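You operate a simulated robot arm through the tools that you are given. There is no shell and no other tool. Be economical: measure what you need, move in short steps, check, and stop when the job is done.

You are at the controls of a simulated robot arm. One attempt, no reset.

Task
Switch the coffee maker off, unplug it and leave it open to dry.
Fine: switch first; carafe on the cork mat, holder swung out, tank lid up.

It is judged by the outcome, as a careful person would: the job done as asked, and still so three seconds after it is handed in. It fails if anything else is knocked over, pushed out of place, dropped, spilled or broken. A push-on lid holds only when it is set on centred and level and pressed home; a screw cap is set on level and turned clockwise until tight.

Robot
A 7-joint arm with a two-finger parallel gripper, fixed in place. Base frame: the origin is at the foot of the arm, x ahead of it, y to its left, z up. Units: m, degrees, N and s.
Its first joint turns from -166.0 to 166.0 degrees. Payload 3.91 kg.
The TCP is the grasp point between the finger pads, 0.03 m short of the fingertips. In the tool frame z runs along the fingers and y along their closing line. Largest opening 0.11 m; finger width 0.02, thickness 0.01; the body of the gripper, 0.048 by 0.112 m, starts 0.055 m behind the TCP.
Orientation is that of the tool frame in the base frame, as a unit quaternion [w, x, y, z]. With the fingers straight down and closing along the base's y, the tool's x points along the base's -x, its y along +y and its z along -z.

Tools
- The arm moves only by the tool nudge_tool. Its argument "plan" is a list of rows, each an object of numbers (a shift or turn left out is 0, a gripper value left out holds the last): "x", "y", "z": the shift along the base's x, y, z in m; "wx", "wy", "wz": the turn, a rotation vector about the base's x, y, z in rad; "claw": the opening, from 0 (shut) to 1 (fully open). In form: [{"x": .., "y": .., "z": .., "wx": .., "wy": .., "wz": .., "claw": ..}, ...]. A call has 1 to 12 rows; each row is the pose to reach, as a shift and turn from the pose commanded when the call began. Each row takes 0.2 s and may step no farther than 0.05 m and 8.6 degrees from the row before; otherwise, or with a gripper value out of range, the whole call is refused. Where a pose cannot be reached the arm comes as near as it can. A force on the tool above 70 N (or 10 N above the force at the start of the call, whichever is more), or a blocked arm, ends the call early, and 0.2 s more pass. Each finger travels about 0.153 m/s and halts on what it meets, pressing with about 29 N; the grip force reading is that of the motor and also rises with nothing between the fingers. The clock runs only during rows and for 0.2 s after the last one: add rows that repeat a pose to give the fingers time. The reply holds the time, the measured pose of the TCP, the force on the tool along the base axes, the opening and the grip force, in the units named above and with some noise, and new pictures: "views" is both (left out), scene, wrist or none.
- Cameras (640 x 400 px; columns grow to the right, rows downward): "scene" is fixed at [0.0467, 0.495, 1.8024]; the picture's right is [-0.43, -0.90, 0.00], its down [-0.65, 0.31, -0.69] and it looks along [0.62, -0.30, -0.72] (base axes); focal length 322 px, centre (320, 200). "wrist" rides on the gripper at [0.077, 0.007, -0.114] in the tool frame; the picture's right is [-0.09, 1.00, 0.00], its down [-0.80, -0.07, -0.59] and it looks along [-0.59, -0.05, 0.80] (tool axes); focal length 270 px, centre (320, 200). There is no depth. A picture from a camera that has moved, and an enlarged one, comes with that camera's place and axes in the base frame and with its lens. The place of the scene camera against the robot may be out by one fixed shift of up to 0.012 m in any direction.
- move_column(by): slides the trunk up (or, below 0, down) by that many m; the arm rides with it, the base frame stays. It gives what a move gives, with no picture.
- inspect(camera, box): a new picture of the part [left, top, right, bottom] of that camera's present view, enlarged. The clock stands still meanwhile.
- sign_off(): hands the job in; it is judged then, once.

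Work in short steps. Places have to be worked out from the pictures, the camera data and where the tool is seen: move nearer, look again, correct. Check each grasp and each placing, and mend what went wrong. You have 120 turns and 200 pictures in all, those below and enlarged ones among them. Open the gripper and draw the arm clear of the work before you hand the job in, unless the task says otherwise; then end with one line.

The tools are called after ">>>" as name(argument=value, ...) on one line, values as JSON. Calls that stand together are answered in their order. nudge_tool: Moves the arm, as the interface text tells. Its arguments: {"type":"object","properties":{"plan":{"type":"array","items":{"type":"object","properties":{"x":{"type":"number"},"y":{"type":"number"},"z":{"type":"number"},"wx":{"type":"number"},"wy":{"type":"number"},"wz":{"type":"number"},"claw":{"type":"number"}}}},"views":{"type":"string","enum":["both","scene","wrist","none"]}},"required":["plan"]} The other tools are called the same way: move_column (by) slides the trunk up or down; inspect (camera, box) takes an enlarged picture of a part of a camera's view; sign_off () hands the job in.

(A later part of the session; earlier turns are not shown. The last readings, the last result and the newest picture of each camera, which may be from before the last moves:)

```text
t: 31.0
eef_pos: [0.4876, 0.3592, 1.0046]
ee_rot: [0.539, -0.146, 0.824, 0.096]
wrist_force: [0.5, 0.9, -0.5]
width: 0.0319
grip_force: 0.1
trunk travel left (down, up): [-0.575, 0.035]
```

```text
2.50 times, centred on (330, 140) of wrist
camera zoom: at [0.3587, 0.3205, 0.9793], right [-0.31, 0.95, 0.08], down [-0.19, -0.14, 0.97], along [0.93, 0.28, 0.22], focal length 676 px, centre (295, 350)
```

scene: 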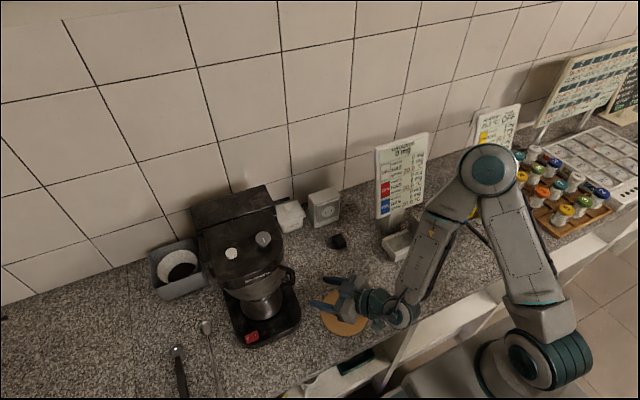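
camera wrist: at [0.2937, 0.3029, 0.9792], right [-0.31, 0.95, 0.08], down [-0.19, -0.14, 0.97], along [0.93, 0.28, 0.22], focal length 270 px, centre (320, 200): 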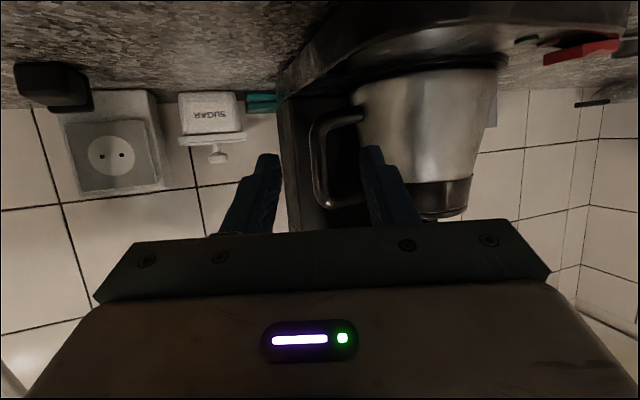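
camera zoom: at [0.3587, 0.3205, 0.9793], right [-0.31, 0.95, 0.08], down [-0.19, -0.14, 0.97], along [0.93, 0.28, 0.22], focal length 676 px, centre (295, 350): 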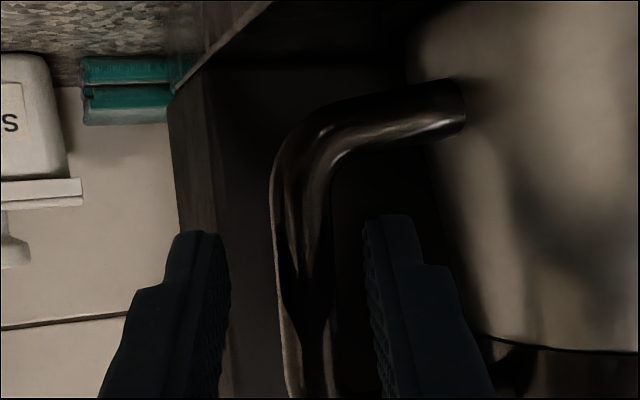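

The bar is between the fingers. Closing.

>>> nudge_tool(plan=[{"y": 0.002, "claw": 0}, {"y": 0.002}, {"y": 0.002}], views="none")

>>> inspect(camera="wrist", box=[220, 60, 440, 220])

>>> inspect(camera="scene", box=[180, 170, 360, 360])

```text
t: 31.8
eef_pos: [0.4868, 0.3615, 1.0056]
ee_rot: [0.54, -0.145, 0.824, 0.095]
wrist_force: [0.1, -3.5, 1.1]
width: 0.0135
grip_force: 28.9
trunk travel left (down, up): [-0.575, 0.035]
```

```text
2.50 times, centred on (330, 140) of wrist
camera zoom: at [0.3589, 0.322, 0.9793], right [-0.31, 0.95, 0.08], down [-0.19, -0.14, 0.97], along [0.93, 0.28, 0.22], focal length 676 px, centre (295, 350)
```

zoom: 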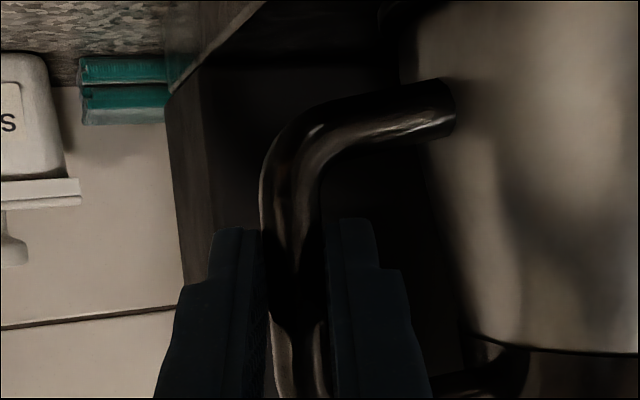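

```text
2.11 times, centred on (270, 265) of scene
camera zoom: at [0.0467, 0.495, 1.8024], right [-0.43, -0.9, 0.0], down [-0.65, 0.31, -0.69], along [0.62, -0.3, -0.72], focal length 677 px, centre (425, 63)
```

zoom: 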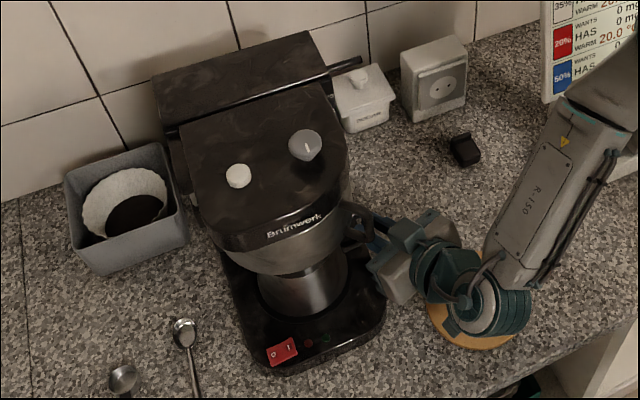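

Grip holds at 13.5 mm. Lifting 10 mm to see weight and tilt.

>>> nudge_tool(plan=[{"z": 0.004}, {"z": 0.008}, {"z": 0.01}, {"z": 0.01}], views="wrist")

>>> inspect(camera="scene", box=[180, 170, 360, 360])

```text
t: 32.8
eef_pos: [0.4875, 0.3623, 1.0128]
ee_rot: [0.539, -0.146, 0.824, 0.095]
wrist_force: [0.7, -0.2, -8.2]
width: 0.0135
grip_force: 28.9
trunk travel left (down, up): [-0.575, 0.035]
camera wrist: at [0.3584, 0.3231, 0.9885], right [-0.31, 0.95, 0.08], down [-0.19, -0.14, 0.97], along [0.93, 0.29, 0.22], focal length 270 px, centre (320, 200)
```

wrist: 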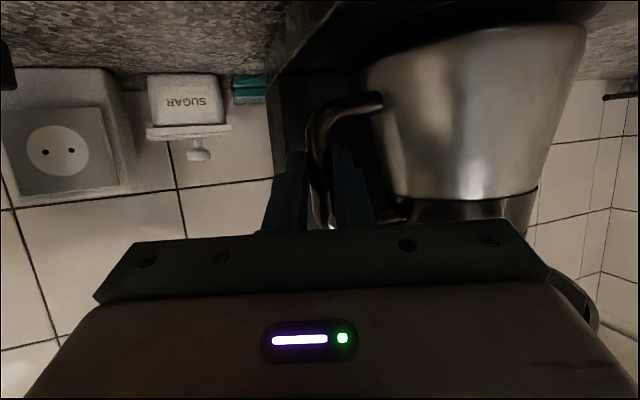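

```text
2.11 times, centred on (270, 265) of scene
camera zoom: at [0.0467, 0.495, 1.8024], right [-0.43, -0.9, 0.0], down [-0.65, 0.31, -0.69], along [0.62, -0.3, -0.72], focal length 677 px, centre (425, 63)
```

zoom: 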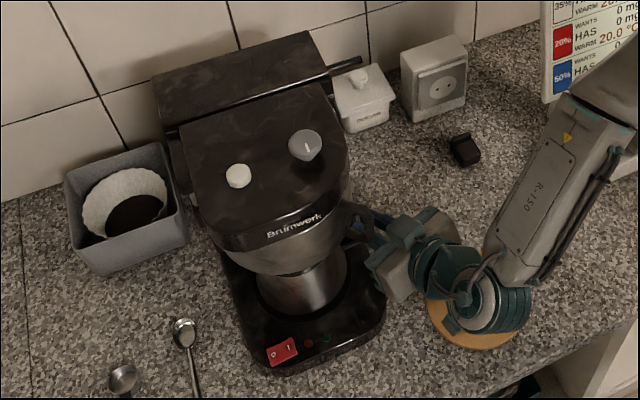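

Weight about 8 N and the carafe is level. I'll draw it out diagonally (-x,-y) from under the holder in small steps.

>>> nudge_tool(plan=[{"x": -0.005, "y": -0.01}, {"x": -0.015, "y": -0.025}, {"x": -0.025, "y": -0.045}, {"x": -0.03, "y": -0.065}, {"x": -0.035, "y": -0.08}, {"x": -0.035, "y": -0.08}])

```text
t: 34.2
eef_pos: [0.4532, 0.2819, 1.0135]
ee_rot: [0.54, -0.145, 0.824, 0.095]
wrist_force: [1.2, 0.8, -7.5]
width: 0.0137
grip_force: 29.3
trunk travel left (down, up): [-0.575, 0.035]
camera wrist: at [0.3245, 0.2434, 0.9897], right [-0.31, 0.95, 0.08], down [-0.19, -0.14, 0.97], along [0.93, 0.28, 0.22], focal length 270 px, centre (320, 200)
```

scene: 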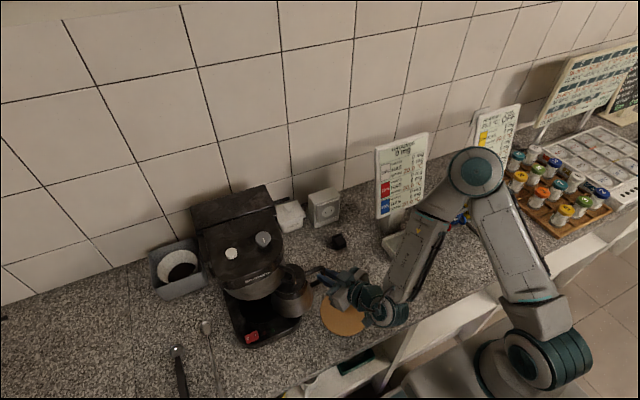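
wrist: 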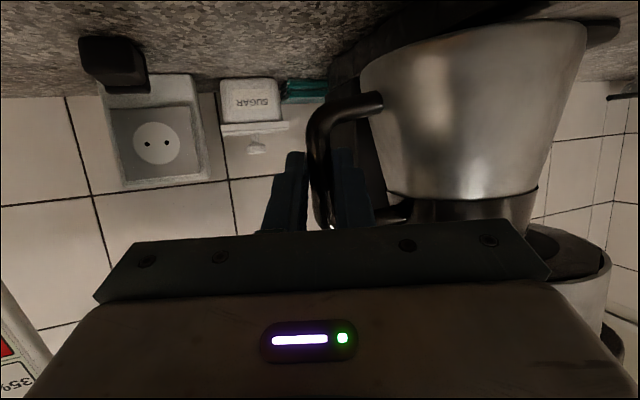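

Carafe is clear of the machine. I'll now swing it about its own axis while moving toward the mat, so the arm ends up in a comfortable spot. First half:

>>> nudge_tool(plan=[{"x": 0.0004, "y": -0.0218, "wz": 0.145}, {"x": 0.001, "y": -0.0415, "wz": 0.29}, {"x": 0.0012, "y": -0.0591, "wz": 0.435}, {"x": 0.0012, "y": -0.0591, "wz": 0.435}])

```text
t: 35.2
eef_pos: [0.4581, 0.2254, 1.0135]
ee_rot: [0.507, -0.32, 0.772, 0.211]
wrist_force: [0.3, -1.0, -7.5]
width: 0.0166
grip_force: 28.9
out of reach, approached as far as the arm can: row 2, 3, 4
trunk travel left (down, up): [-0.575, 0.035]
camera wrist: at [0.3594, 0.1356, 0.9884], right [-0.68, 0.73, 0.08], down [-0.11, -0.21, 0.97], along [0.72, 0.65, 0.22], focal length 270 px, centre (320, 200)
```

scene: 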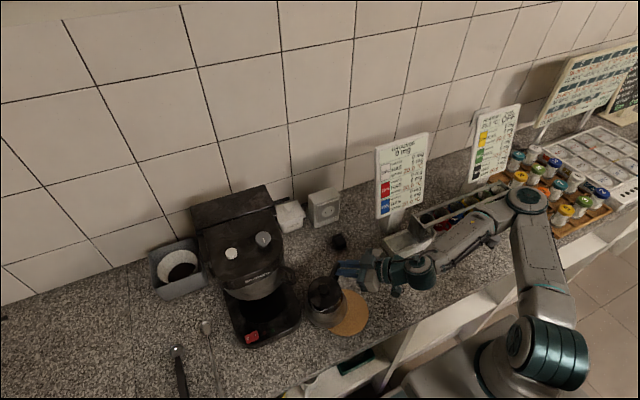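
wrist: 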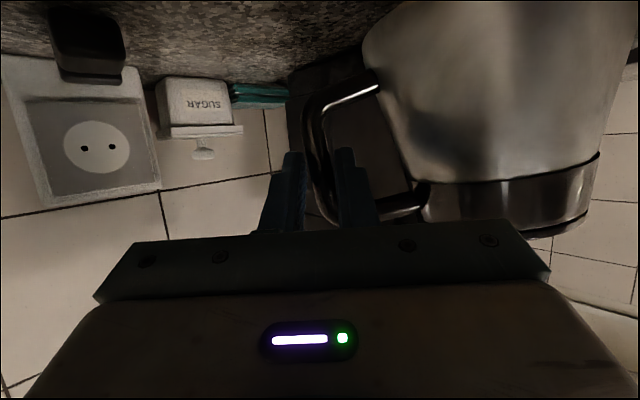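

The carafe turned slightly in the grip but stays level, and its centre now reads ≈(0.39, 0.314). The mat in the same view is (0.383, 0.251), so I'll translate -y by about 6 cm.

>>> nudge_tool(plan=[{"y": -0.012}, {"y": -0.024, "x": -0.002}, {"y": -0.036, "x": -0.004}, {"y": -0.048, "x": -0.005}, {"y": -0.058, "x": -0.006}, {"y": -0.058, "x": -0.006}])

>>> inspect(camera="scene", box=[260, 230, 440, 360])

```text
t: 36.6
eef_pos: [0.4712, 0.1699, 1.0099]
ee_rot: [0.506, -0.32, 0.773, 0.209]
wrist_force: [-0.4, -0.9, -8.0]
width: 0.0165
grip_force: 29.4
out of reach, approached as far as the arm can: row 1, 2, 3, 4, 5, 6
trunk travel left (down, up): [-0.575, 0.035]
camera wrist: at [0.3723, 0.0798, 0.9855], right [-0.68, 0.73, 0.08], down [-0.11, -0.21, 0.97], along [0.73, 0.65, 0.22], focal length 270 px, centre (320, 200)
```

scene: 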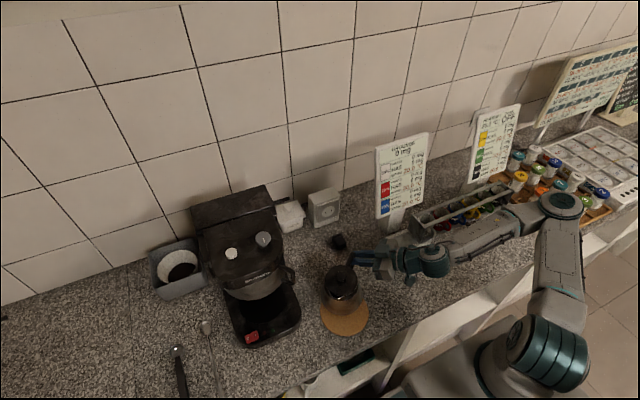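
wrist: 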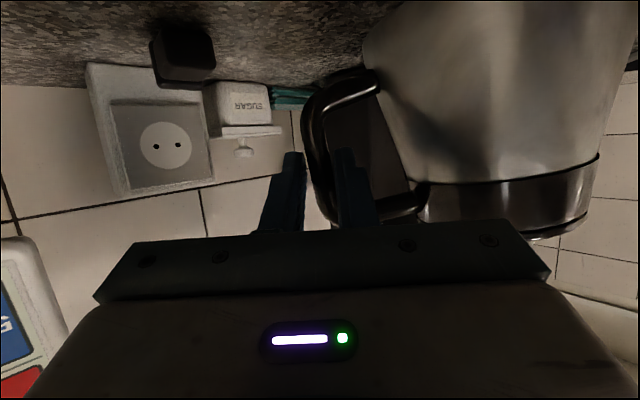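

```text
3.08 times, centred on (350, 295) of scene
camera zoom: at [0.0467, 0.495, 1.8024], right [-0.43, -0.9, 0.0], down [-0.65, 0.31, -0.69], along [0.62, -0.3, -0.72], focal length 990 px, centre (228, -92)
```

zoom: 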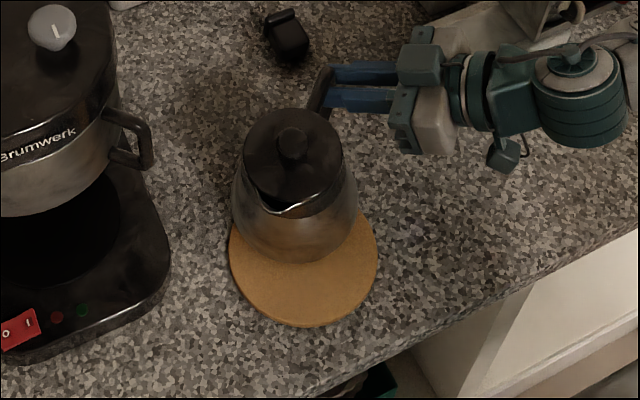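

The carafe is level and hovering; its base is about 2.4 cm too far in +x from the mat centre. As the arm is at its inner reach limit, I'll yaw +0.28 rad with a small +y shift instead of pulling in.

>>> nudge_tool(plan=[{"y": 0.006, "wz": 0.07}, {"y": 0.012, "wz": 0.14}, {"y": 0.018, "wz": 0.21}, {"y": 0.023, "wz": 0.28}, {"y": 0.023, "wz": 0.28}], views="none")

>>> inspect(camera="scene", box=[260, 230, 440, 360])

```text
t: 37.8
eef_pos: [0.4714, 0.1939, 1.0118]
ee_rot: [0.471, -0.426, 0.721, 0.278]
wrist_force: [-0.5, -0.2, -7.6]
width: 0.0162
grip_force: 29.5
trunk travel left (down, up): [-0.575, 0.035]
```

```text
3.08 times, centred on (350, 295) of scene
camera zoom: at [0.0467, 0.495, 1.8024], right [-0.43, -0.9, 0.0], down [-0.65, 0.31, -0.69], along [0.62, -0.3, -0.72], focal length 990 px, centre (228, -92)
```

zoom: 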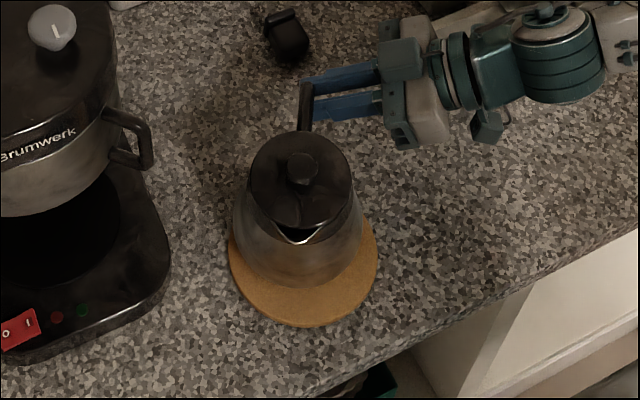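

Nearly over the mat. Small correction and lower 2 cm, then recheck.

>>> nudge_tool(plan=[{"x": 0.004, "y": -0.005, "z": -0.008}, {"x": 0.004, "y": -0.005, "z": -0.016}, {"x": 0.004, "y": -0.005, "z": -0.022}, {"x": 0.004, "y": -0.005, "z": -0.022}], views="none")

>>> inspect(camera="scene", box=[260, 230, 440, 360])

```text
t: 38.8
eef_pos: [0.4753, 0.1886, 0.9897]
ee_rot: [0.472, -0.425, 0.721, 0.278]
wrist_force: [0.8, 0.2, -6.9]
width: 0.0147
grip_force: 28.9
trunk travel left (down, up): [-0.575, 0.035]
```

```text
3.08 times, centred on (350, 295) of scene
camera zoom: at [0.0467, 0.495, 1.8024], right [-0.43, -0.9, 0.0], down [-0.65, 0.31, -0.69], along [0.62, -0.3, -0.72], focal length 990 px, centre (228, -92)
```

zoom: 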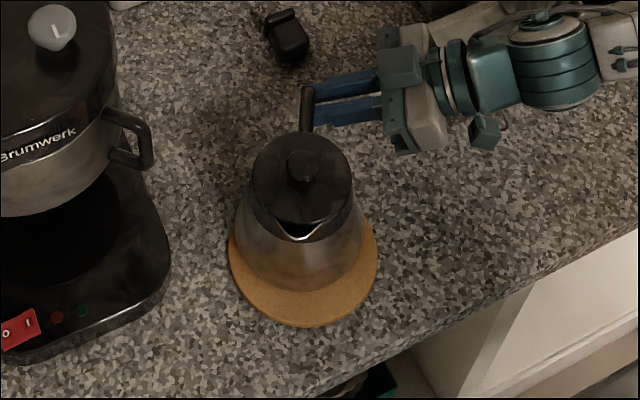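

Well aligned. Lowering the rest in small steps until the weight transfers.

>>> nudge_tool(plan=[{"x": -0.002, "z": -0.005}, {"x": -0.002, "z": -0.009}, {"x": -0.002, "z": -0.012}], views="none")

```text
t: 39.6
eef_pos: [0.4738, 0.187, 0.9809]
ee_rot: [0.474, -0.425, 0.719, 0.279]
wrist_force: [4.5, -6.3, 12.2]
width: 0.0138
grip_force: 28.9
trunk travel left (down, up): [-0.575, 0.035]
```

Contact, with the weight transferred. Checking before release.

>>> inspect(camera="scene", box=[280, 250, 400, 350])

>>> inspect(camera="wrist", box=[220, 0, 640, 260])

```text
4.00 times, centred on (340, 300) of scene
camera zoom: at [0.0467, 0.495, 1.8024], right [-0.43, -0.9, 0.0], down [-0.65, 0.31, -0.69], along [0.62, -0.3, -0.72], focal length 1287 px, centre (240, -200)
```

zoom: 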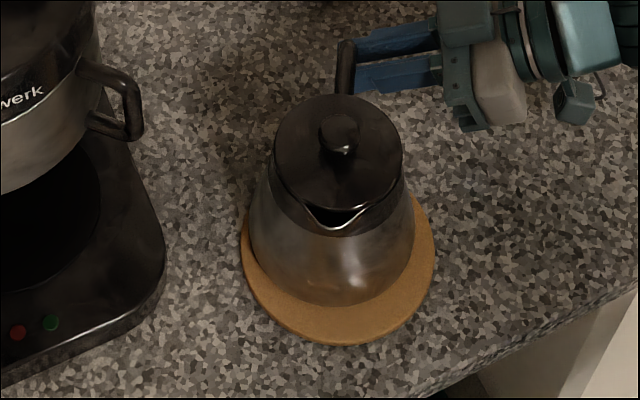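

```text
1.52 times, centred on (430, 130) of wrist
camera zoom: at [0.4025, 0.0725, 0.9548], right [-0.85, 0.51, 0.08], down [-0.05, -0.23, 0.97], along [0.52, 0.83, 0.23], focal length 412 px, centre (152, 307)
```

zoom: 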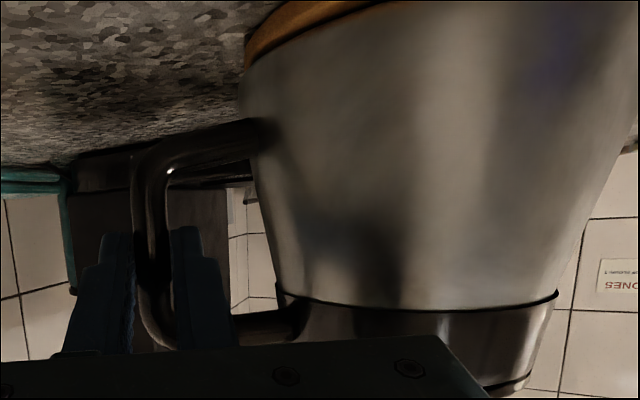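

The carafe's base is still ~2 cm too far back (+x) of the mat centre. I'll lift slightly, shift, and set it down again.

>>> nudge_tool(plan=[{"z": 0.01}, {"z": 0.014, "x": -0.005, "y": 0.002}, {"z": 0.014, "x": -0.015, "y": 0.005}, {"z": 0.014, "x": -0.024, "y": 0.008}, {"z": 0.014, "x": -0.024, "y": 0.008}], views="none")

>>> inspect(camera="scene", box=[280, 250, 400, 350])

```text
t: 40.8
eef_pos: [0.4479, 0.1961, 0.9916]
ee_rot: [0.472, -0.425, 0.721, 0.278]
wrist_force: [-0.3, 0.1, -8.0]
width: 0.0136
grip_force: 28.9
trunk travel left (down, up): [-0.575, 0.035]
```

```text
4.00 times, centred on (340, 300) of scene
camera zoom: at [0.0467, 0.495, 1.8024], right [-0.43, -0.9, 0.0], down [-0.65, 0.31, -0.69], along [0.62, -0.3, -0.72], focal length 1287 px, centre (240, -200)
```

zoom: 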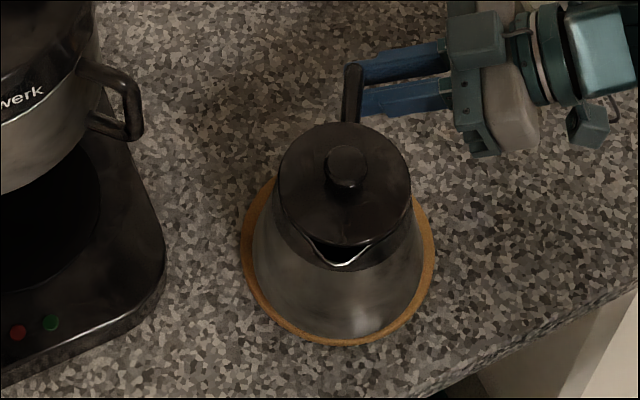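

Slight overshoot: I'll shift back 8 mm in x and lower until contact.

>>> nudge_tool(plan=[{"x": 0.008, "y": -0.003, "z": -0.004}, {"x": 0.008, "y": -0.003, "z": -0.008}, {"x": 0.008, "y": -0.003, "z": -0.011}, {"x": 0.008, "y": -0.003, "z": -0.012}], views="none")

>>> inspect(camera="scene", box=[280, 250, 400, 350])

```text
t: 41.8
eef_pos: [0.4565, 0.1926, 0.9804]
ee_rot: [0.474, -0.424, 0.72, 0.278]
wrist_force: [2.7, -3.0, 5.3]
width: 0.0136
grip_force: 29.2
trunk travel left (down, up): [-0.575, 0.035]
```

```text
4.00 times, centred on (340, 300) of scene
camera zoom: at [0.0467, 0.495, 1.8024], right [-0.43, -0.9, 0.0], down [-0.65, 0.31, -0.69], along [0.62, -0.3, -0.72], focal length 1287 px, centre (240, -200)
```

zoom: 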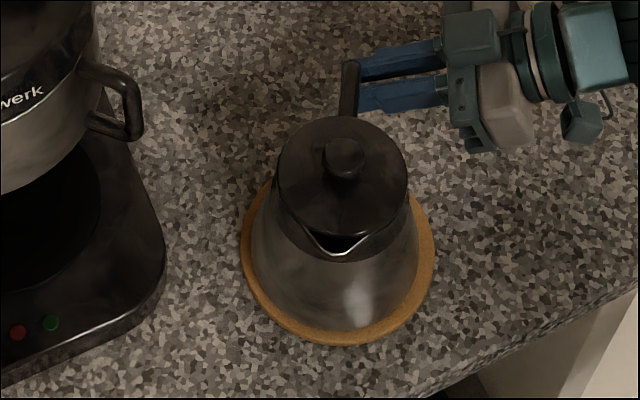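

Centred on the mat. I'll release gently and back out along the tool's own axis.

>>> nudge_tool(plan=[{"claw": 0.28}, {"claw": 0.28}, {"claw": 0.28}], views="none")

>>> nudge_tool(plan=[{"x": -0.009, "y": -0.016, "z": 0.004}, {"x": -0.018, "y": -0.032, "z": 0.008}, {"x": -0.03, "y": -0.06, "z": 0.015}, {"x": -0.03, "y": -0.08, "z": 0.03}, {"x": -0.03, "y": -0.1, "z": 0.06}, {"x": -0.03, "y": -0.1, "z": 0.1}, {"x": -0.03, "y": -0.1, "z": 0.14}, {"x": -0.03, "y": -0.1, "z": 0.14}])

```text
t: 42.6
eef_pos: [0.4554, 0.1925, 0.981]
ee_rot: [0.472, -0.425, 0.721, 0.278]
wrist_force: [-0.1, 0.7, 0.3]
width: 0.0309
grip_force: 0.1
trunk travel left (down, up): [-0.575, 0.035]
```

```text
t: 44.4
eef_pos: [0.4244, 0.0929, 1.1171]
ee_rot: [0.473, -0.425, 0.72, 0.278]
wrist_force: [-0.6, -0.1, 0.3]
width: 0.0309
grip_force: 0.1
trunk travel left (down, up): [-0.575, 0.035]
camera wrist: at [0.3544, -0.0211, 1.0931], right [-0.85, 0.51, 0.08], down [-0.05, -0.23, 0.97], along [0.52, 0.83, 0.22], focal length 270 px, centre (320, 200)
```

scene: 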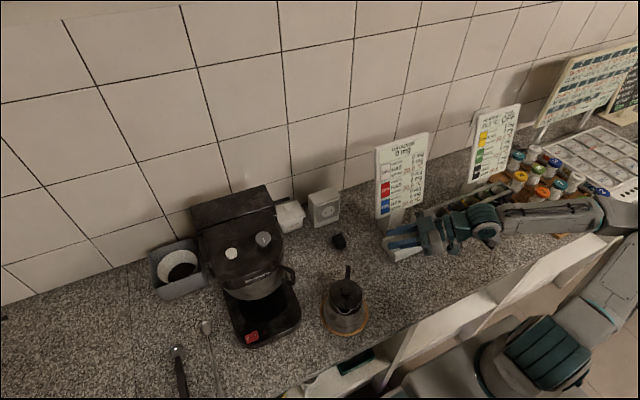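
wrist: 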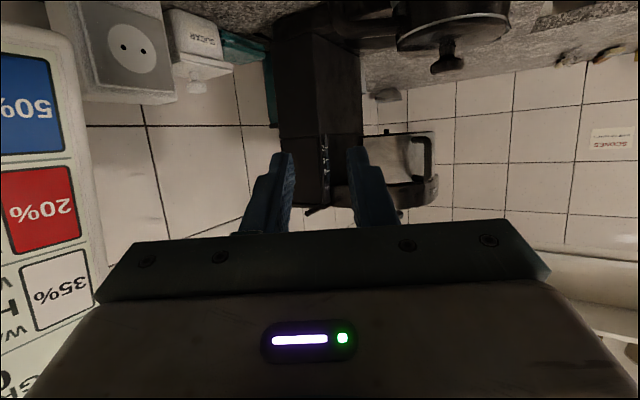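

Carafe stands on the mat. Next is the holder: I'll enlarge both views of its handle.

>>> inspect(camera="scene", box=[180, 180, 310, 320])

>>> inspect(camera="wrist", box=[240, 0, 460, 220])

```text
2.86 times, centred on (245, 250) of scene
camera zoom: at [0.0467, 0.495, 1.8024], right [-0.43, -0.9, 0.0], down [-0.65, 0.31, -0.69], along [0.62, -0.3, -0.72], focal length 919 px, centre (534, 57)
```

zoom: 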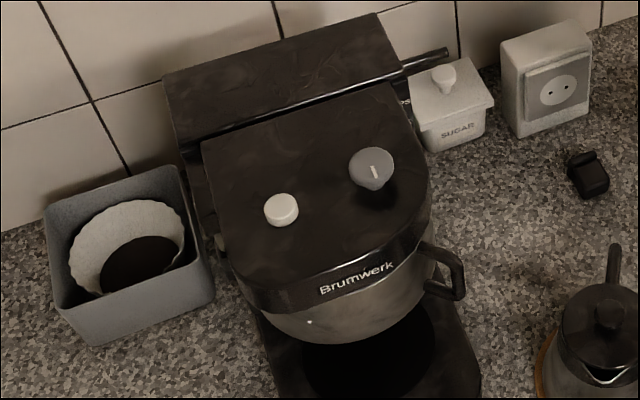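

```text
1.82 times, centred on (350, 110) of wrist
camera zoom: at [0.3544, -0.0211, 1.0931], right [-0.85, 0.51, 0.08], down [-0.05, -0.23, 0.97], along [0.52, 0.83, 0.22], focal length 491 px, centre (266, 364)
```

zoom: 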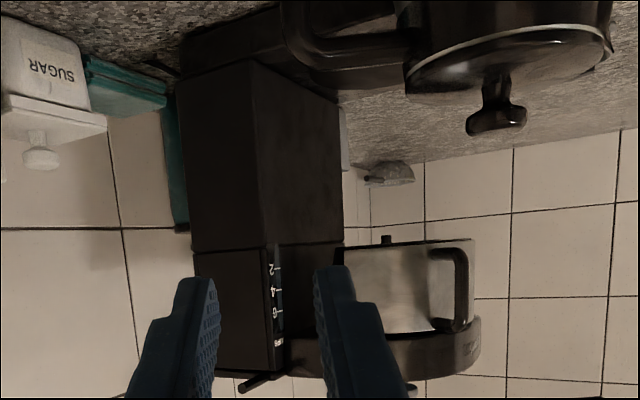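

The holder handle bar triangulates to ≈(0.426, 0.378), z 1.103–1.158; the hinge is on the +y side near (0.51, 0.55). I'll approach radially with open fingers straddling the bar. First I'll raise the tool and reduce tilt and yaw.

>>> nudge_tool(plan=[{"wx": -0.085, "wy": 0.047, "z": 0.03}, {"wx": -0.169, "wy": 0.094, "z": 0.06, "y": 0.02}, {"wx": -0.253, "wy": 0.1415, "z": 0.08, "y": 0.05}, {"wx": -0.253, "wy": 0.1415, "z": 0.08, "y": 0.09, "x": -0.02}, {"wx": -0.253, "wy": 0.1415, "z": 0.08, "y": 0.13, "x": -0.04}, {"wx": -0.253, "wy": 0.1415, "z": 0.08, "y": 0.17, "x": -0.05}, {"wx": -0.253, "wy": 0.1415, "z": 0.08, "y": 0.205, "x": -0.06}, {"wx": -0.253, "wy": 0.1415, "z": 0.08, "y": 0.205, "x": -0.06}], views="none")

>>> nudge_tool(plan=[{"wz": -0.1, "z": -0.02}, {"wz": -0.2, "z": -0.035, "y": 0.01}, {"wz": -0.2, "z": -0.035, "y": 0.01}])

>>> inspect(camera="wrist", box=[200, 50, 440, 220])

```text
t: 46.2
eef_pos: [0.3656, 0.2993, 1.2005]
ee_rot: [0.364, -0.46, 0.781, 0.214]
wrist_force: [-0.3, 1.1, -0.3]
width: 0.0308
grip_force: 0.1
trunk travel left (down, up): [-0.575, 0.035]
```

```text
t: 47.0
eef_pos: [0.367, 0.3073, 1.1636]
ee_rot: [0.382, -0.38, 0.824, 0.176]
wrist_force: [-0.5, 0.4, 0.6]
width: 0.0306
grip_force: 0.0
trunk travel left (down, up): [-0.575, 0.035]
camera wrist: at [0.2735, 0.2083, 1.1794], right [-0.72, 0.69, 0.07], down [0.1, 0.0, 1.0], along [0.69, 0.72, -0.07], focal length 270 px, centre (320, 200)
```

scene: 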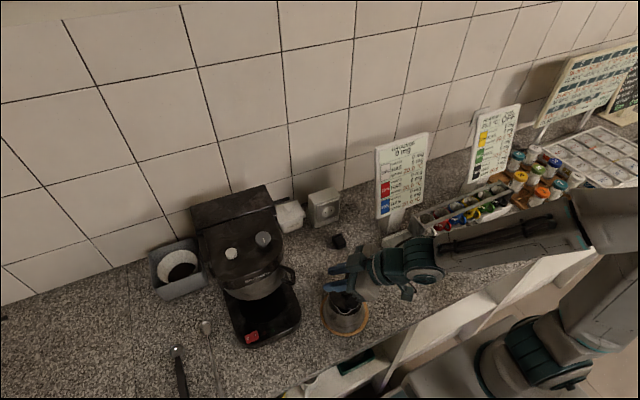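
wrist: 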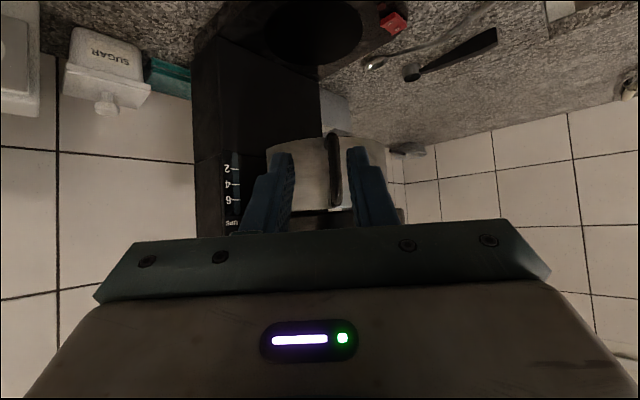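

```text
2.35 times, centred on (320, 135) of wrist
camera zoom: at [0.2735, 0.2083, 1.1794], right [-0.72, 0.69, 0.07], down [0.1, 0.0, 1.0], along [0.69, 0.72, -0.07], focal length 636 px, centre (320, 353)
```

zoom: 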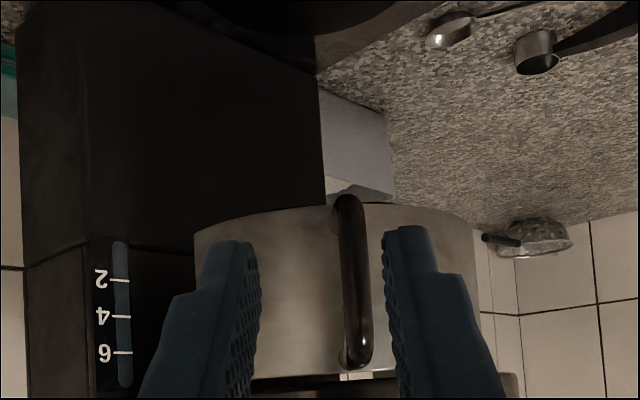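

The handle is seen edge-on, slightly right of centre between the fingers. I'll advance part-way with a lateral correction.

>>> nudge_tool(plan=[{"x": 0.005, "y": 0.02, "z": -0.008}, {"x": 0.018, "y": 0.035, "z": -0.014}, {"x": 0.03, "y": 0.051, "z": -0.018}, {"x": 0.03, "y": 0.051, "z": -0.018}], views="none")

>>> inspect(camera="wrist", box=[200, 50, 440, 220])

```text
t: 48.0
eef_pos: [0.3987, 0.3587, 1.1466]
ee_rot: [0.384, -0.379, 0.823, 0.177]
wrist_force: [0.5, 0.7, 0.0]
width: 0.0306
grip_force: 0.1
trunk travel left (down, up): [-0.575, 0.035]
```

```text
2.35 times, centred on (320, 135) of wrist
camera zoom: at [0.3051, 0.2592, 1.1615], right [-0.72, 0.69, 0.07], down [0.09, 0.0, 1.0], along [0.69, 0.72, -0.07], focal length 636 px, centre (320, 353)
```

zoom: 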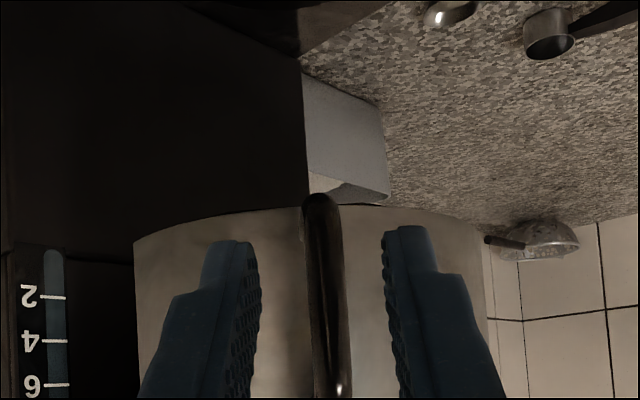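

Centred now. Advancing 3.2 cm so the bar sits between the fingers.

>>> nudge_tool(plan=[{"x": 0.01, "y": 0.012}, {"x": 0.021, "y": 0.0245}, {"x": 0.021, "y": 0.0245}], views="none")

>>> inspect(camera="wrist", box=[200, 50, 440, 220])

>>> inspect(camera="scene", box=[200, 200, 380, 320])

```text
t: 48.8
eef_pos: [0.4176, 0.383, 1.1471]
ee_rot: [0.383, -0.38, 0.823, 0.178]
wrist_force: [0.6, 1.0, -0.6]
width: 0.0307
grip_force: 0.0
trunk travel left (down, up): [-0.575, 0.035]
```

```text
2.35 times, centred on (320, 135) of wrist
camera zoom: at [0.3256, 0.2843, 1.161], right [-0.72, 0.69, 0.07], down [0.09, 0.0, 1.0], along [0.69, 0.72, -0.07], focal length 636 px, centre (320, 353)
```

zoom: 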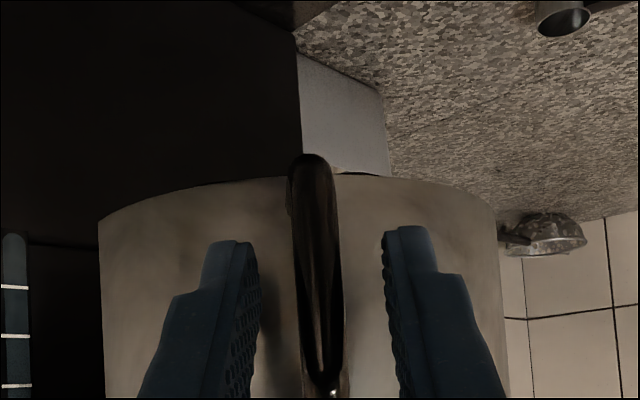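

```text
3.33 times, centred on (290, 260) of scene
camera zoom: at [0.0467, 0.495, 1.8024], right [-0.43, -0.9, 0.0], down [-0.65, 0.31, -0.69], along [0.62, -0.3, -0.72], focal length 1072 px, centre (420, 0)
```

zoom: 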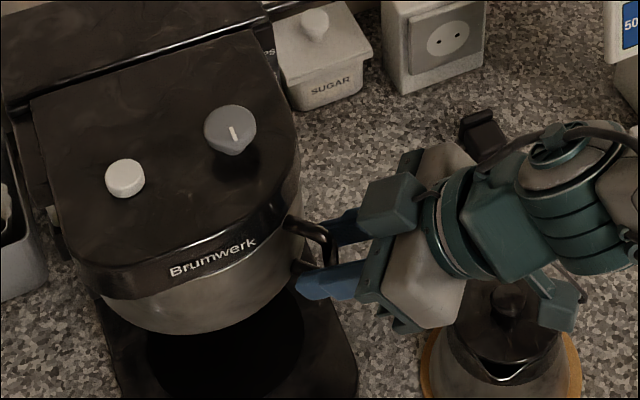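

The bar is properly straddled. I'll close to a loose fork (~20 mm) and swing about the hinge near (0.51, 0.55), first ~16°.

>>> nudge_tool(plan=[{"claw": 0.17}, {"claw": 0.17}, {"x": -0.0114, "y": 0.0069, "wz": -0.07}, {"x": -0.0224, "y": 0.0145, "wz": -0.14}, {"x": -0.0328, "y": 0.0229, "wz": -0.21}, {"x": -0.0426, "y": 0.032, "wz": -0.28}, {"x": -0.0426, "y": 0.032, "wz": -0.28}])

>>> inspect(camera="scene", box=[200, 200, 380, 320])

```text
t: 50.4
eef_pos: [0.3795, 0.4088, 1.1488]
ee_rot: [0.403, -0.252, 0.871, 0.123]
wrist_force: [-0.8, -0.3, 1.0]
width: 0.0188
grip_force: 0.0
trunk travel left (down, up): [-0.575, 0.035]
camera wrist: at [0.2622, 0.3421, 1.1641], right [-0.49, 0.87, 0.08], down [0.1, -0.04, 0.99], along [0.87, 0.49, -0.07], focal length 270 px, centre (320, 200)
```

scene: 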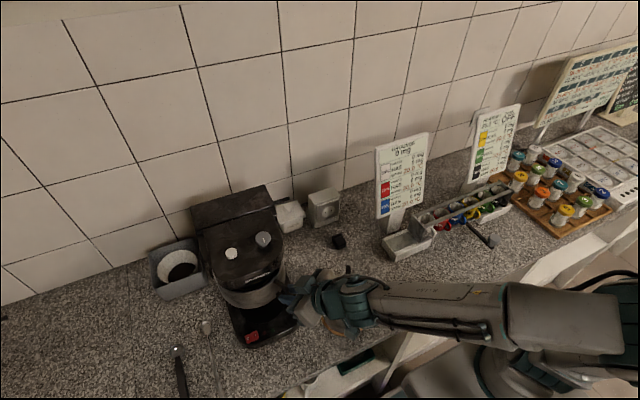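
wrist: 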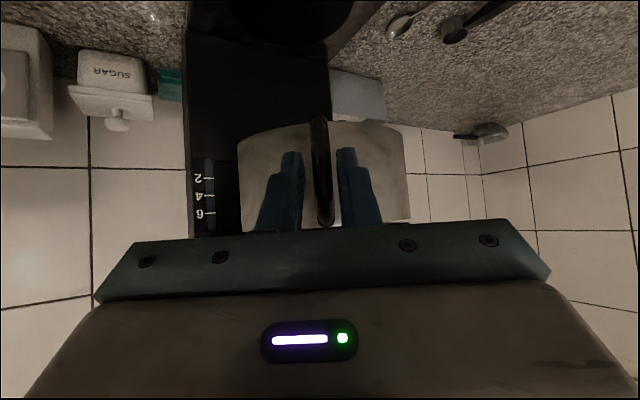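

```text
3.33 times, centred on (290, 260) of scene
camera zoom: at [0.0467, 0.495, 1.8024], right [-0.43, -0.9, 0.0], down [-0.65, 0.31, -0.69], along [0.62, -0.3, -0.72], focal length 1072 px, centre (420, 0)
```

zoom: 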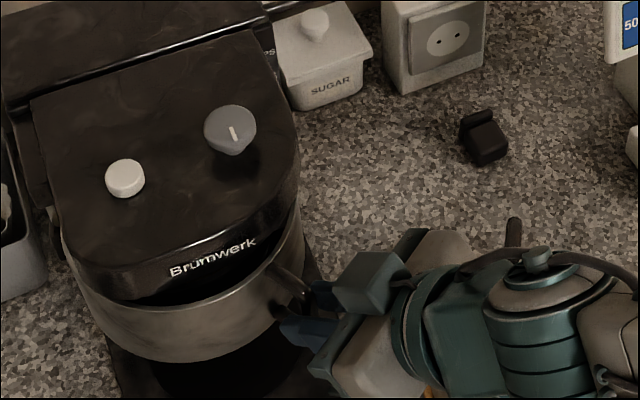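

The holder is swinging open smoothly. Continuing another ~29°.

>>> nudge_tool(plan=[{"x": -0.0134, "y": 0.0137, "wz": -0.1}, {"x": -0.0255, "y": 0.0288, "wz": -0.2}, {"x": -0.0359, "y": 0.0449, "wz": -0.3}, {"x": -0.0447, "y": 0.062, "wz": -0.4}, {"x": -0.0517, "y": 0.0798, "wz": -0.5}, {"x": -0.0517, "y": 0.0798, "wz": -0.5}])

```text
t: 51.1
eef_pos: [0.3983, 0.4047, 1.1759]
ee_rot: [0.382, -0.075, 0.913, 0.124]
wrist_force: [-2.6, 3.3, -0.1]
width: 0.0202
grip_force: 29.0
trunk travel left (down, up): [-0.575, 0.035]
stopped in row 3: the arm was blocked; the commanded pose is now the measured one
camera wrist: at [0.2656, 0.3759, 1.2007], right [-0.17, 0.96, 0.23], down [0.17, -0.2, 0.96], along [0.97, 0.2, -0.13], focal length 270 px, centre (320, 200)
```

scene: 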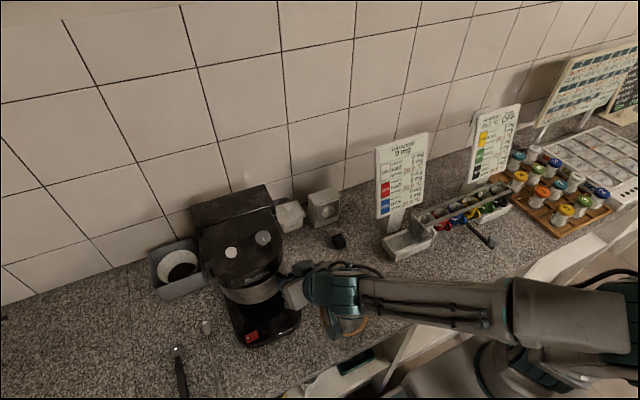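
wrist: 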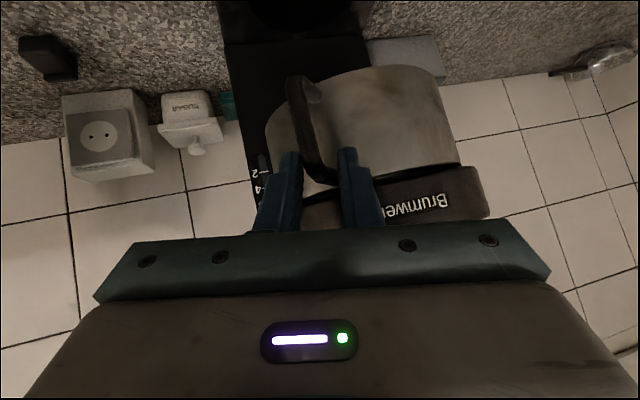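

The arm was blocked and shifted. I'll check what it is touching, the carafe especially.

>>> inspect(camera="scene", box=[200, 220, 420, 360])

>>> inspect(camera="wrist", box=[220, 40, 500, 240])

```text
2.86 times, centred on (310, 290) of scene
camera zoom: at [0.0467, 0.495, 1.8024], right [-0.43, -0.9, 0.0], down [-0.65, 0.31, -0.69], along [0.62, -0.3, -0.72], focal length 919 px, centre (349, -57)
```

zoom: 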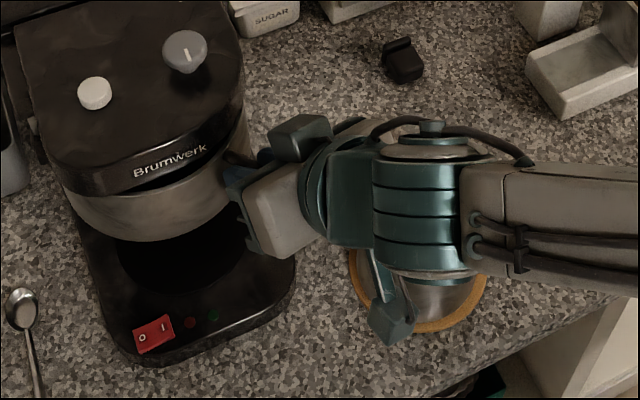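

```text
2.00 times, centred on (360, 140) of wrist
camera zoom: at [0.2656, 0.3759, 1.2007], right [-0.17, 0.96, 0.23], down [0.17, -0.2, 0.96], along [0.97, 0.2, -0.13], focal length 541 px, centre (240, 320)
```

zoom: 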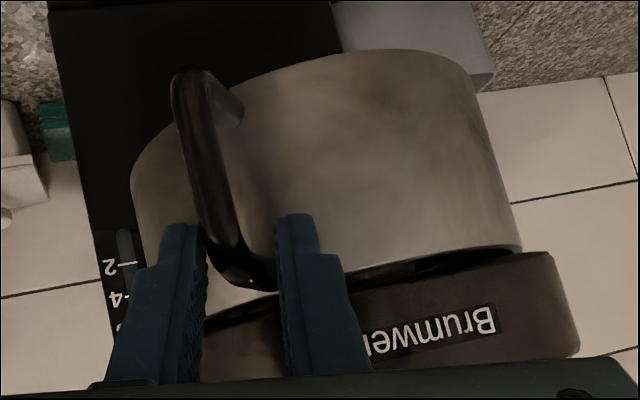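

The carafe is untouched. The arm's wrist limit was hit by turning yaw too far. I'll open the fork, undo the roll and return to the last good orientation around the bar.

>>> nudge_tool(plan=[{"claw": 0.33}, {"claw": 0.33}, {"wx": -0.031, "wy": -0.029, "wz": 0.081, "x": -0.003, "z": -0.007}, {"wx": -0.062, "wy": -0.058, "wz": 0.163, "x": -0.006, "y": -0.002, "z": -0.014}, {"wx": -0.093, "wy": -0.087, "wz": 0.244, "x": -0.009, "y": -0.004, "z": -0.021}, {"wx": -0.124, "wy": -0.115, "wz": 0.325, "x": -0.011, "y": -0.005, "z": -0.028}, {"wx": -0.124, "wy": -0.115, "wz": 0.325, "x": -0.011, "y": -0.005, "z": -0.028}], views="wrist")

>>> inspect(camera="scene", box=[200, 220, 420, 360])

```text
t: 52.7
eef_pos: [0.3838, 0.4002, 1.1486]
ee_rot: [0.403, -0.253, 0.871, 0.123]
wrist_force: [0.3, 0.3, 0.7]
width: 0.0364
grip_force: 0.1
trunk travel left (down, up): [-0.575, 0.035]
camera wrist: at [0.2666, 0.3323, 1.1636], right [-0.49, 0.87, 0.08], down [0.1, -0.03, 0.99], along [0.87, 0.49, -0.07], focal length 270 px, centre (320, 200)
```

wrist: 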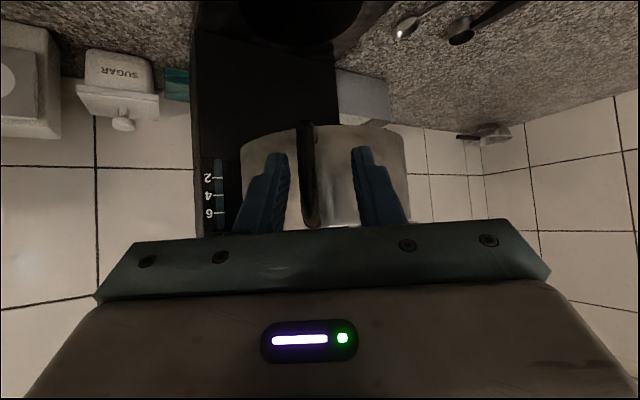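

```text
2.86 times, centred on (310, 290) of scene
camera zoom: at [0.0467, 0.495, 1.8024], right [-0.43, -0.9, 0.0], down [-0.65, 0.31, -0.69], along [0.62, -0.3, -0.72], focal length 919 px, centre (349, -57)
```

zoom: 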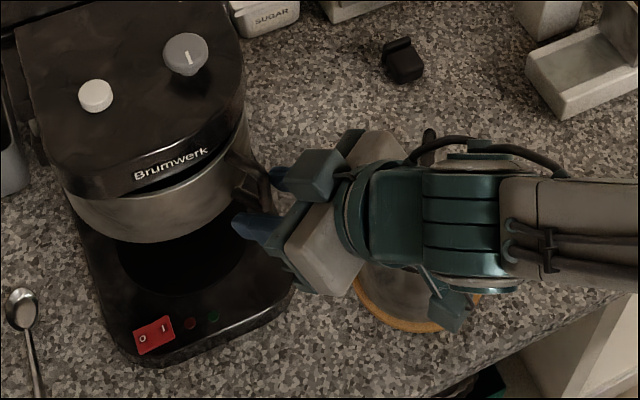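

Recovered, with the bar inside the fork. I'll continue along the arc with the tool orientation held constant.

>>> nudge_tool(plan=[{"x": -0.0143, "y": 0.0133, "claw": 0.25}, {"x": -0.0273, "y": 0.028}, {"x": -0.0387, "y": 0.0439}, {"x": -0.0387, "y": 0.0439}], views="wrist")

>>> inspect(camera="scene", box=[200, 220, 420, 360])

```text
t: 53.7
eef_pos: [0.3861, 0.4144, 1.1681]
ee_rot: [0.397, -0.195, 0.885, 0.144]
wrist_force: [-0.6, -0.5, 0.3]
width: 0.0274
grip_force: 0.0
trunk travel left (down, up): [-0.575, 0.035]
camera wrist: at [0.2636, 0.3566, 1.1826], right [-0.4, 0.9, 0.17], down [0.14, -0.12, 0.98], along [0.9, 0.42, -0.07], focal length 270 px, centre (320, 200)
```

wrist: 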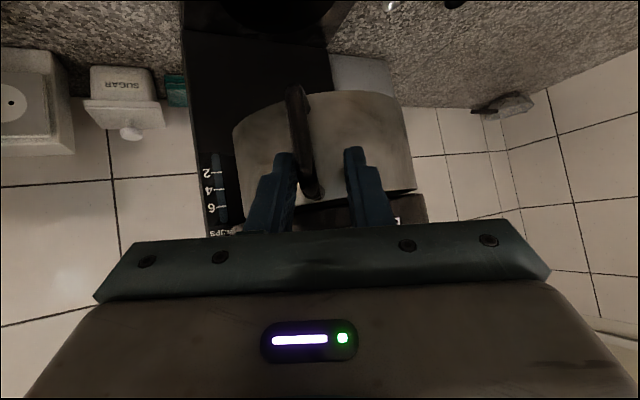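

```text
2.86 times, centred on (310, 290) of scene
camera zoom: at [0.0467, 0.495, 1.8024], right [-0.43, -0.9, 0.0], down [-0.65, 0.31, -0.69], along [0.62, -0.3, -0.72], focal length 919 px, centre (349, -57)
```

zoom: 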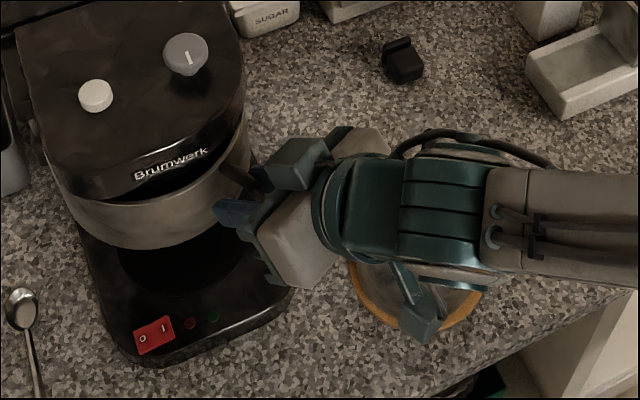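

The arm stalled without any force on the tool, so that tilted posture is its own limit here. I'll back out, go tool-vertical and straddle the handle from above instead, starting with the retreat.

>>> nudge_tool(plan=[{"x": 0.025, "y": -0.04, "z": 0.02, "claw": 0.4}, {"x": 0.01, "y": -0.06, "z": 0.04}, {"x": -0.01, "y": -0.075, "z": 0.07}, {"x": -0.015, "y": -0.08, "z": 0.11}, {"x": -0.015, "y": -0.08, "z": 0.15}, {"x": -0.015, "y": -0.08, "z": 0.15}])

```text
refused: row 1 steps farther than a row can; nothing moved
```

>>> nudge_tool(plan=[{"x": 0.025, "y": -0.03, "z": 0.02, "claw": 0.4}, {"x": 0.015, "y": -0.06, "z": 0.04}, {"x": -0.005, "y": -0.075, "z": 0.07}, {"x": -0.015, "y": -0.08, "z": 0.11}, {"x": -0.015, "y": -0.08, "z": 0.15}, {"x": -0.015, "y": -0.08, "z": 0.15}])

```text
t: 55.1
eef_pos: [0.3327, 0.3638, 1.3]
ee_rot: [0.404, -0.25, 0.872, 0.122]
wrist_force: [0.3, -0.1, 0.2]
width: 0.0439
grip_force: 0.1
trunk travel left (down, up): [-0.575, 0.035]
camera wrist: at [0.2152, 0.2966, 1.3151], right [-0.49, 0.87, 0.08], down [0.1, -0.04, 0.99], along [0.87, 0.49, -0.07], focal length 270 px, centre (320, 200)
```

scene: 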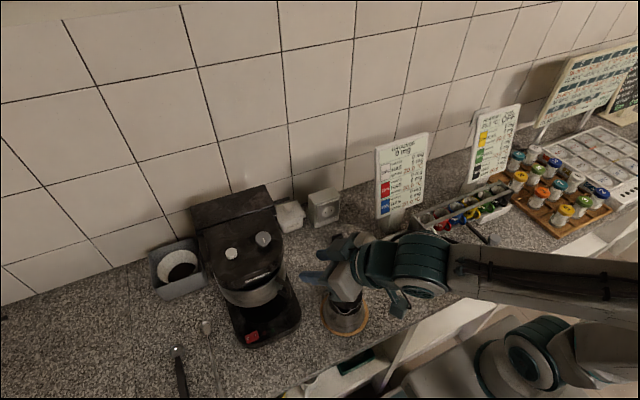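
wrist: 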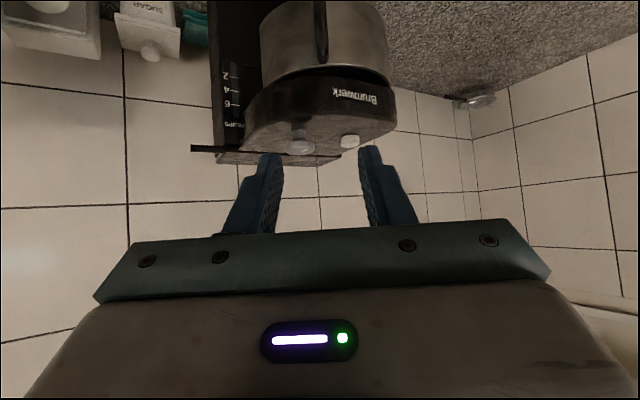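

Recovered. Now turning the tool to near-vertical.

>>> nudge_tool(plan=[{"wx": -0.073, "wy": 0.115}, {"wx": -0.146, "wy": 0.23}, {"wx": -0.219, "wy": 0.345}, {"wx": -0.292, "wy": 0.46}, {"wx": -0.365, "wy": 0.575}, {"wx": -0.43, "wy": 0.675}, {"wx": -0.43, "wy": 0.675}])

>>> inspect(camera="scene", box=[180, 180, 340, 360])

```text
t: 56.7
eef_pos: [0.3313, 0.3641, 1.3005]
ee_rot: [0.033, -0.275, 0.961, 0.014]
wrist_force: [0.6, 0.0, -0.2]
width: 0.044
grip_force: 0.0
trunk travel left (down, up): [-0.575, 0.035]
camera wrist: at [0.2583, 0.3236, 1.409], right [-0.45, 0.89, 0.01], down [0.68, 0.34, 0.65], along [0.57, 0.3, -0.76], focal length 270 px, centre (320, 200)
```

scene: 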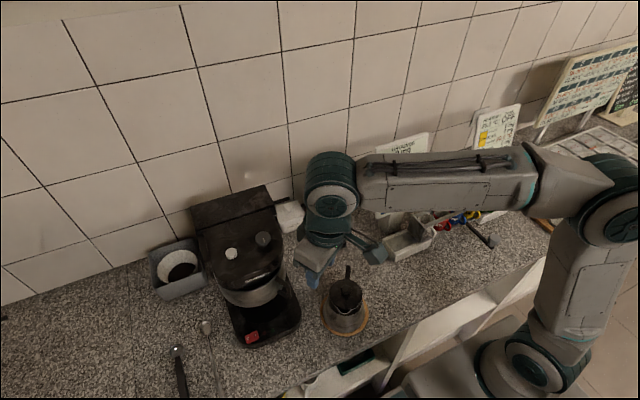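
wrist: 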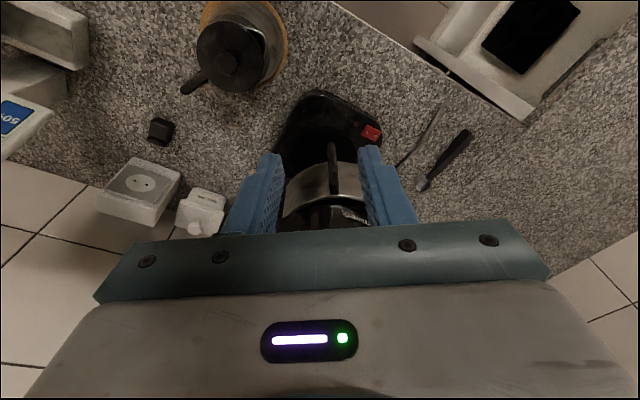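

```text
2.22 times, centred on (260, 270) of scene
camera zoom: at [0.0467, 0.495, 1.8024], right [-0.43, -0.9, 0.0], down [-0.65, 0.31, -0.69], along [0.62, -0.3, -0.72], focal length 715 px, centre (453, 44)
```

zoom: 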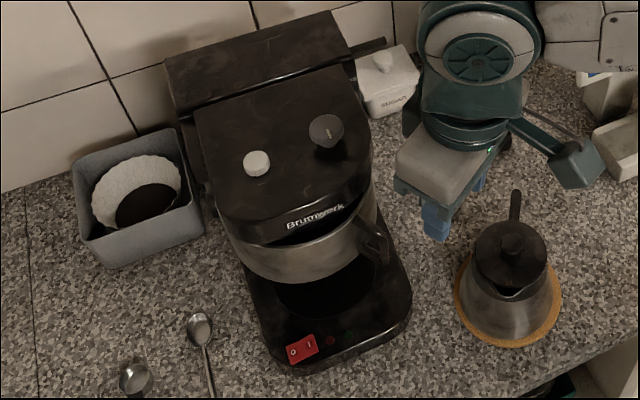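

>>> inspect(camera="wrist", box=[260, 110, 420, 230])

```text
3.33 times, centred on (340, 170) of wrist
camera zoom: at [0.2583, 0.3236, 1.409], right [-0.45, 0.89, 0.01], down [0.68, 0.34, 0.65], along [0.57, 0.3, -0.76], focal length 901 px, centre (253, 300)
```

zoom: 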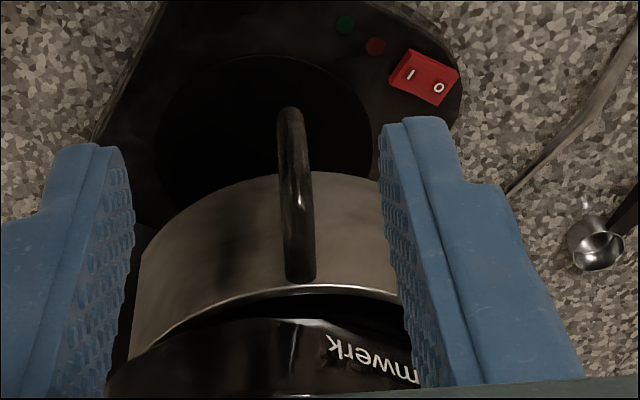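

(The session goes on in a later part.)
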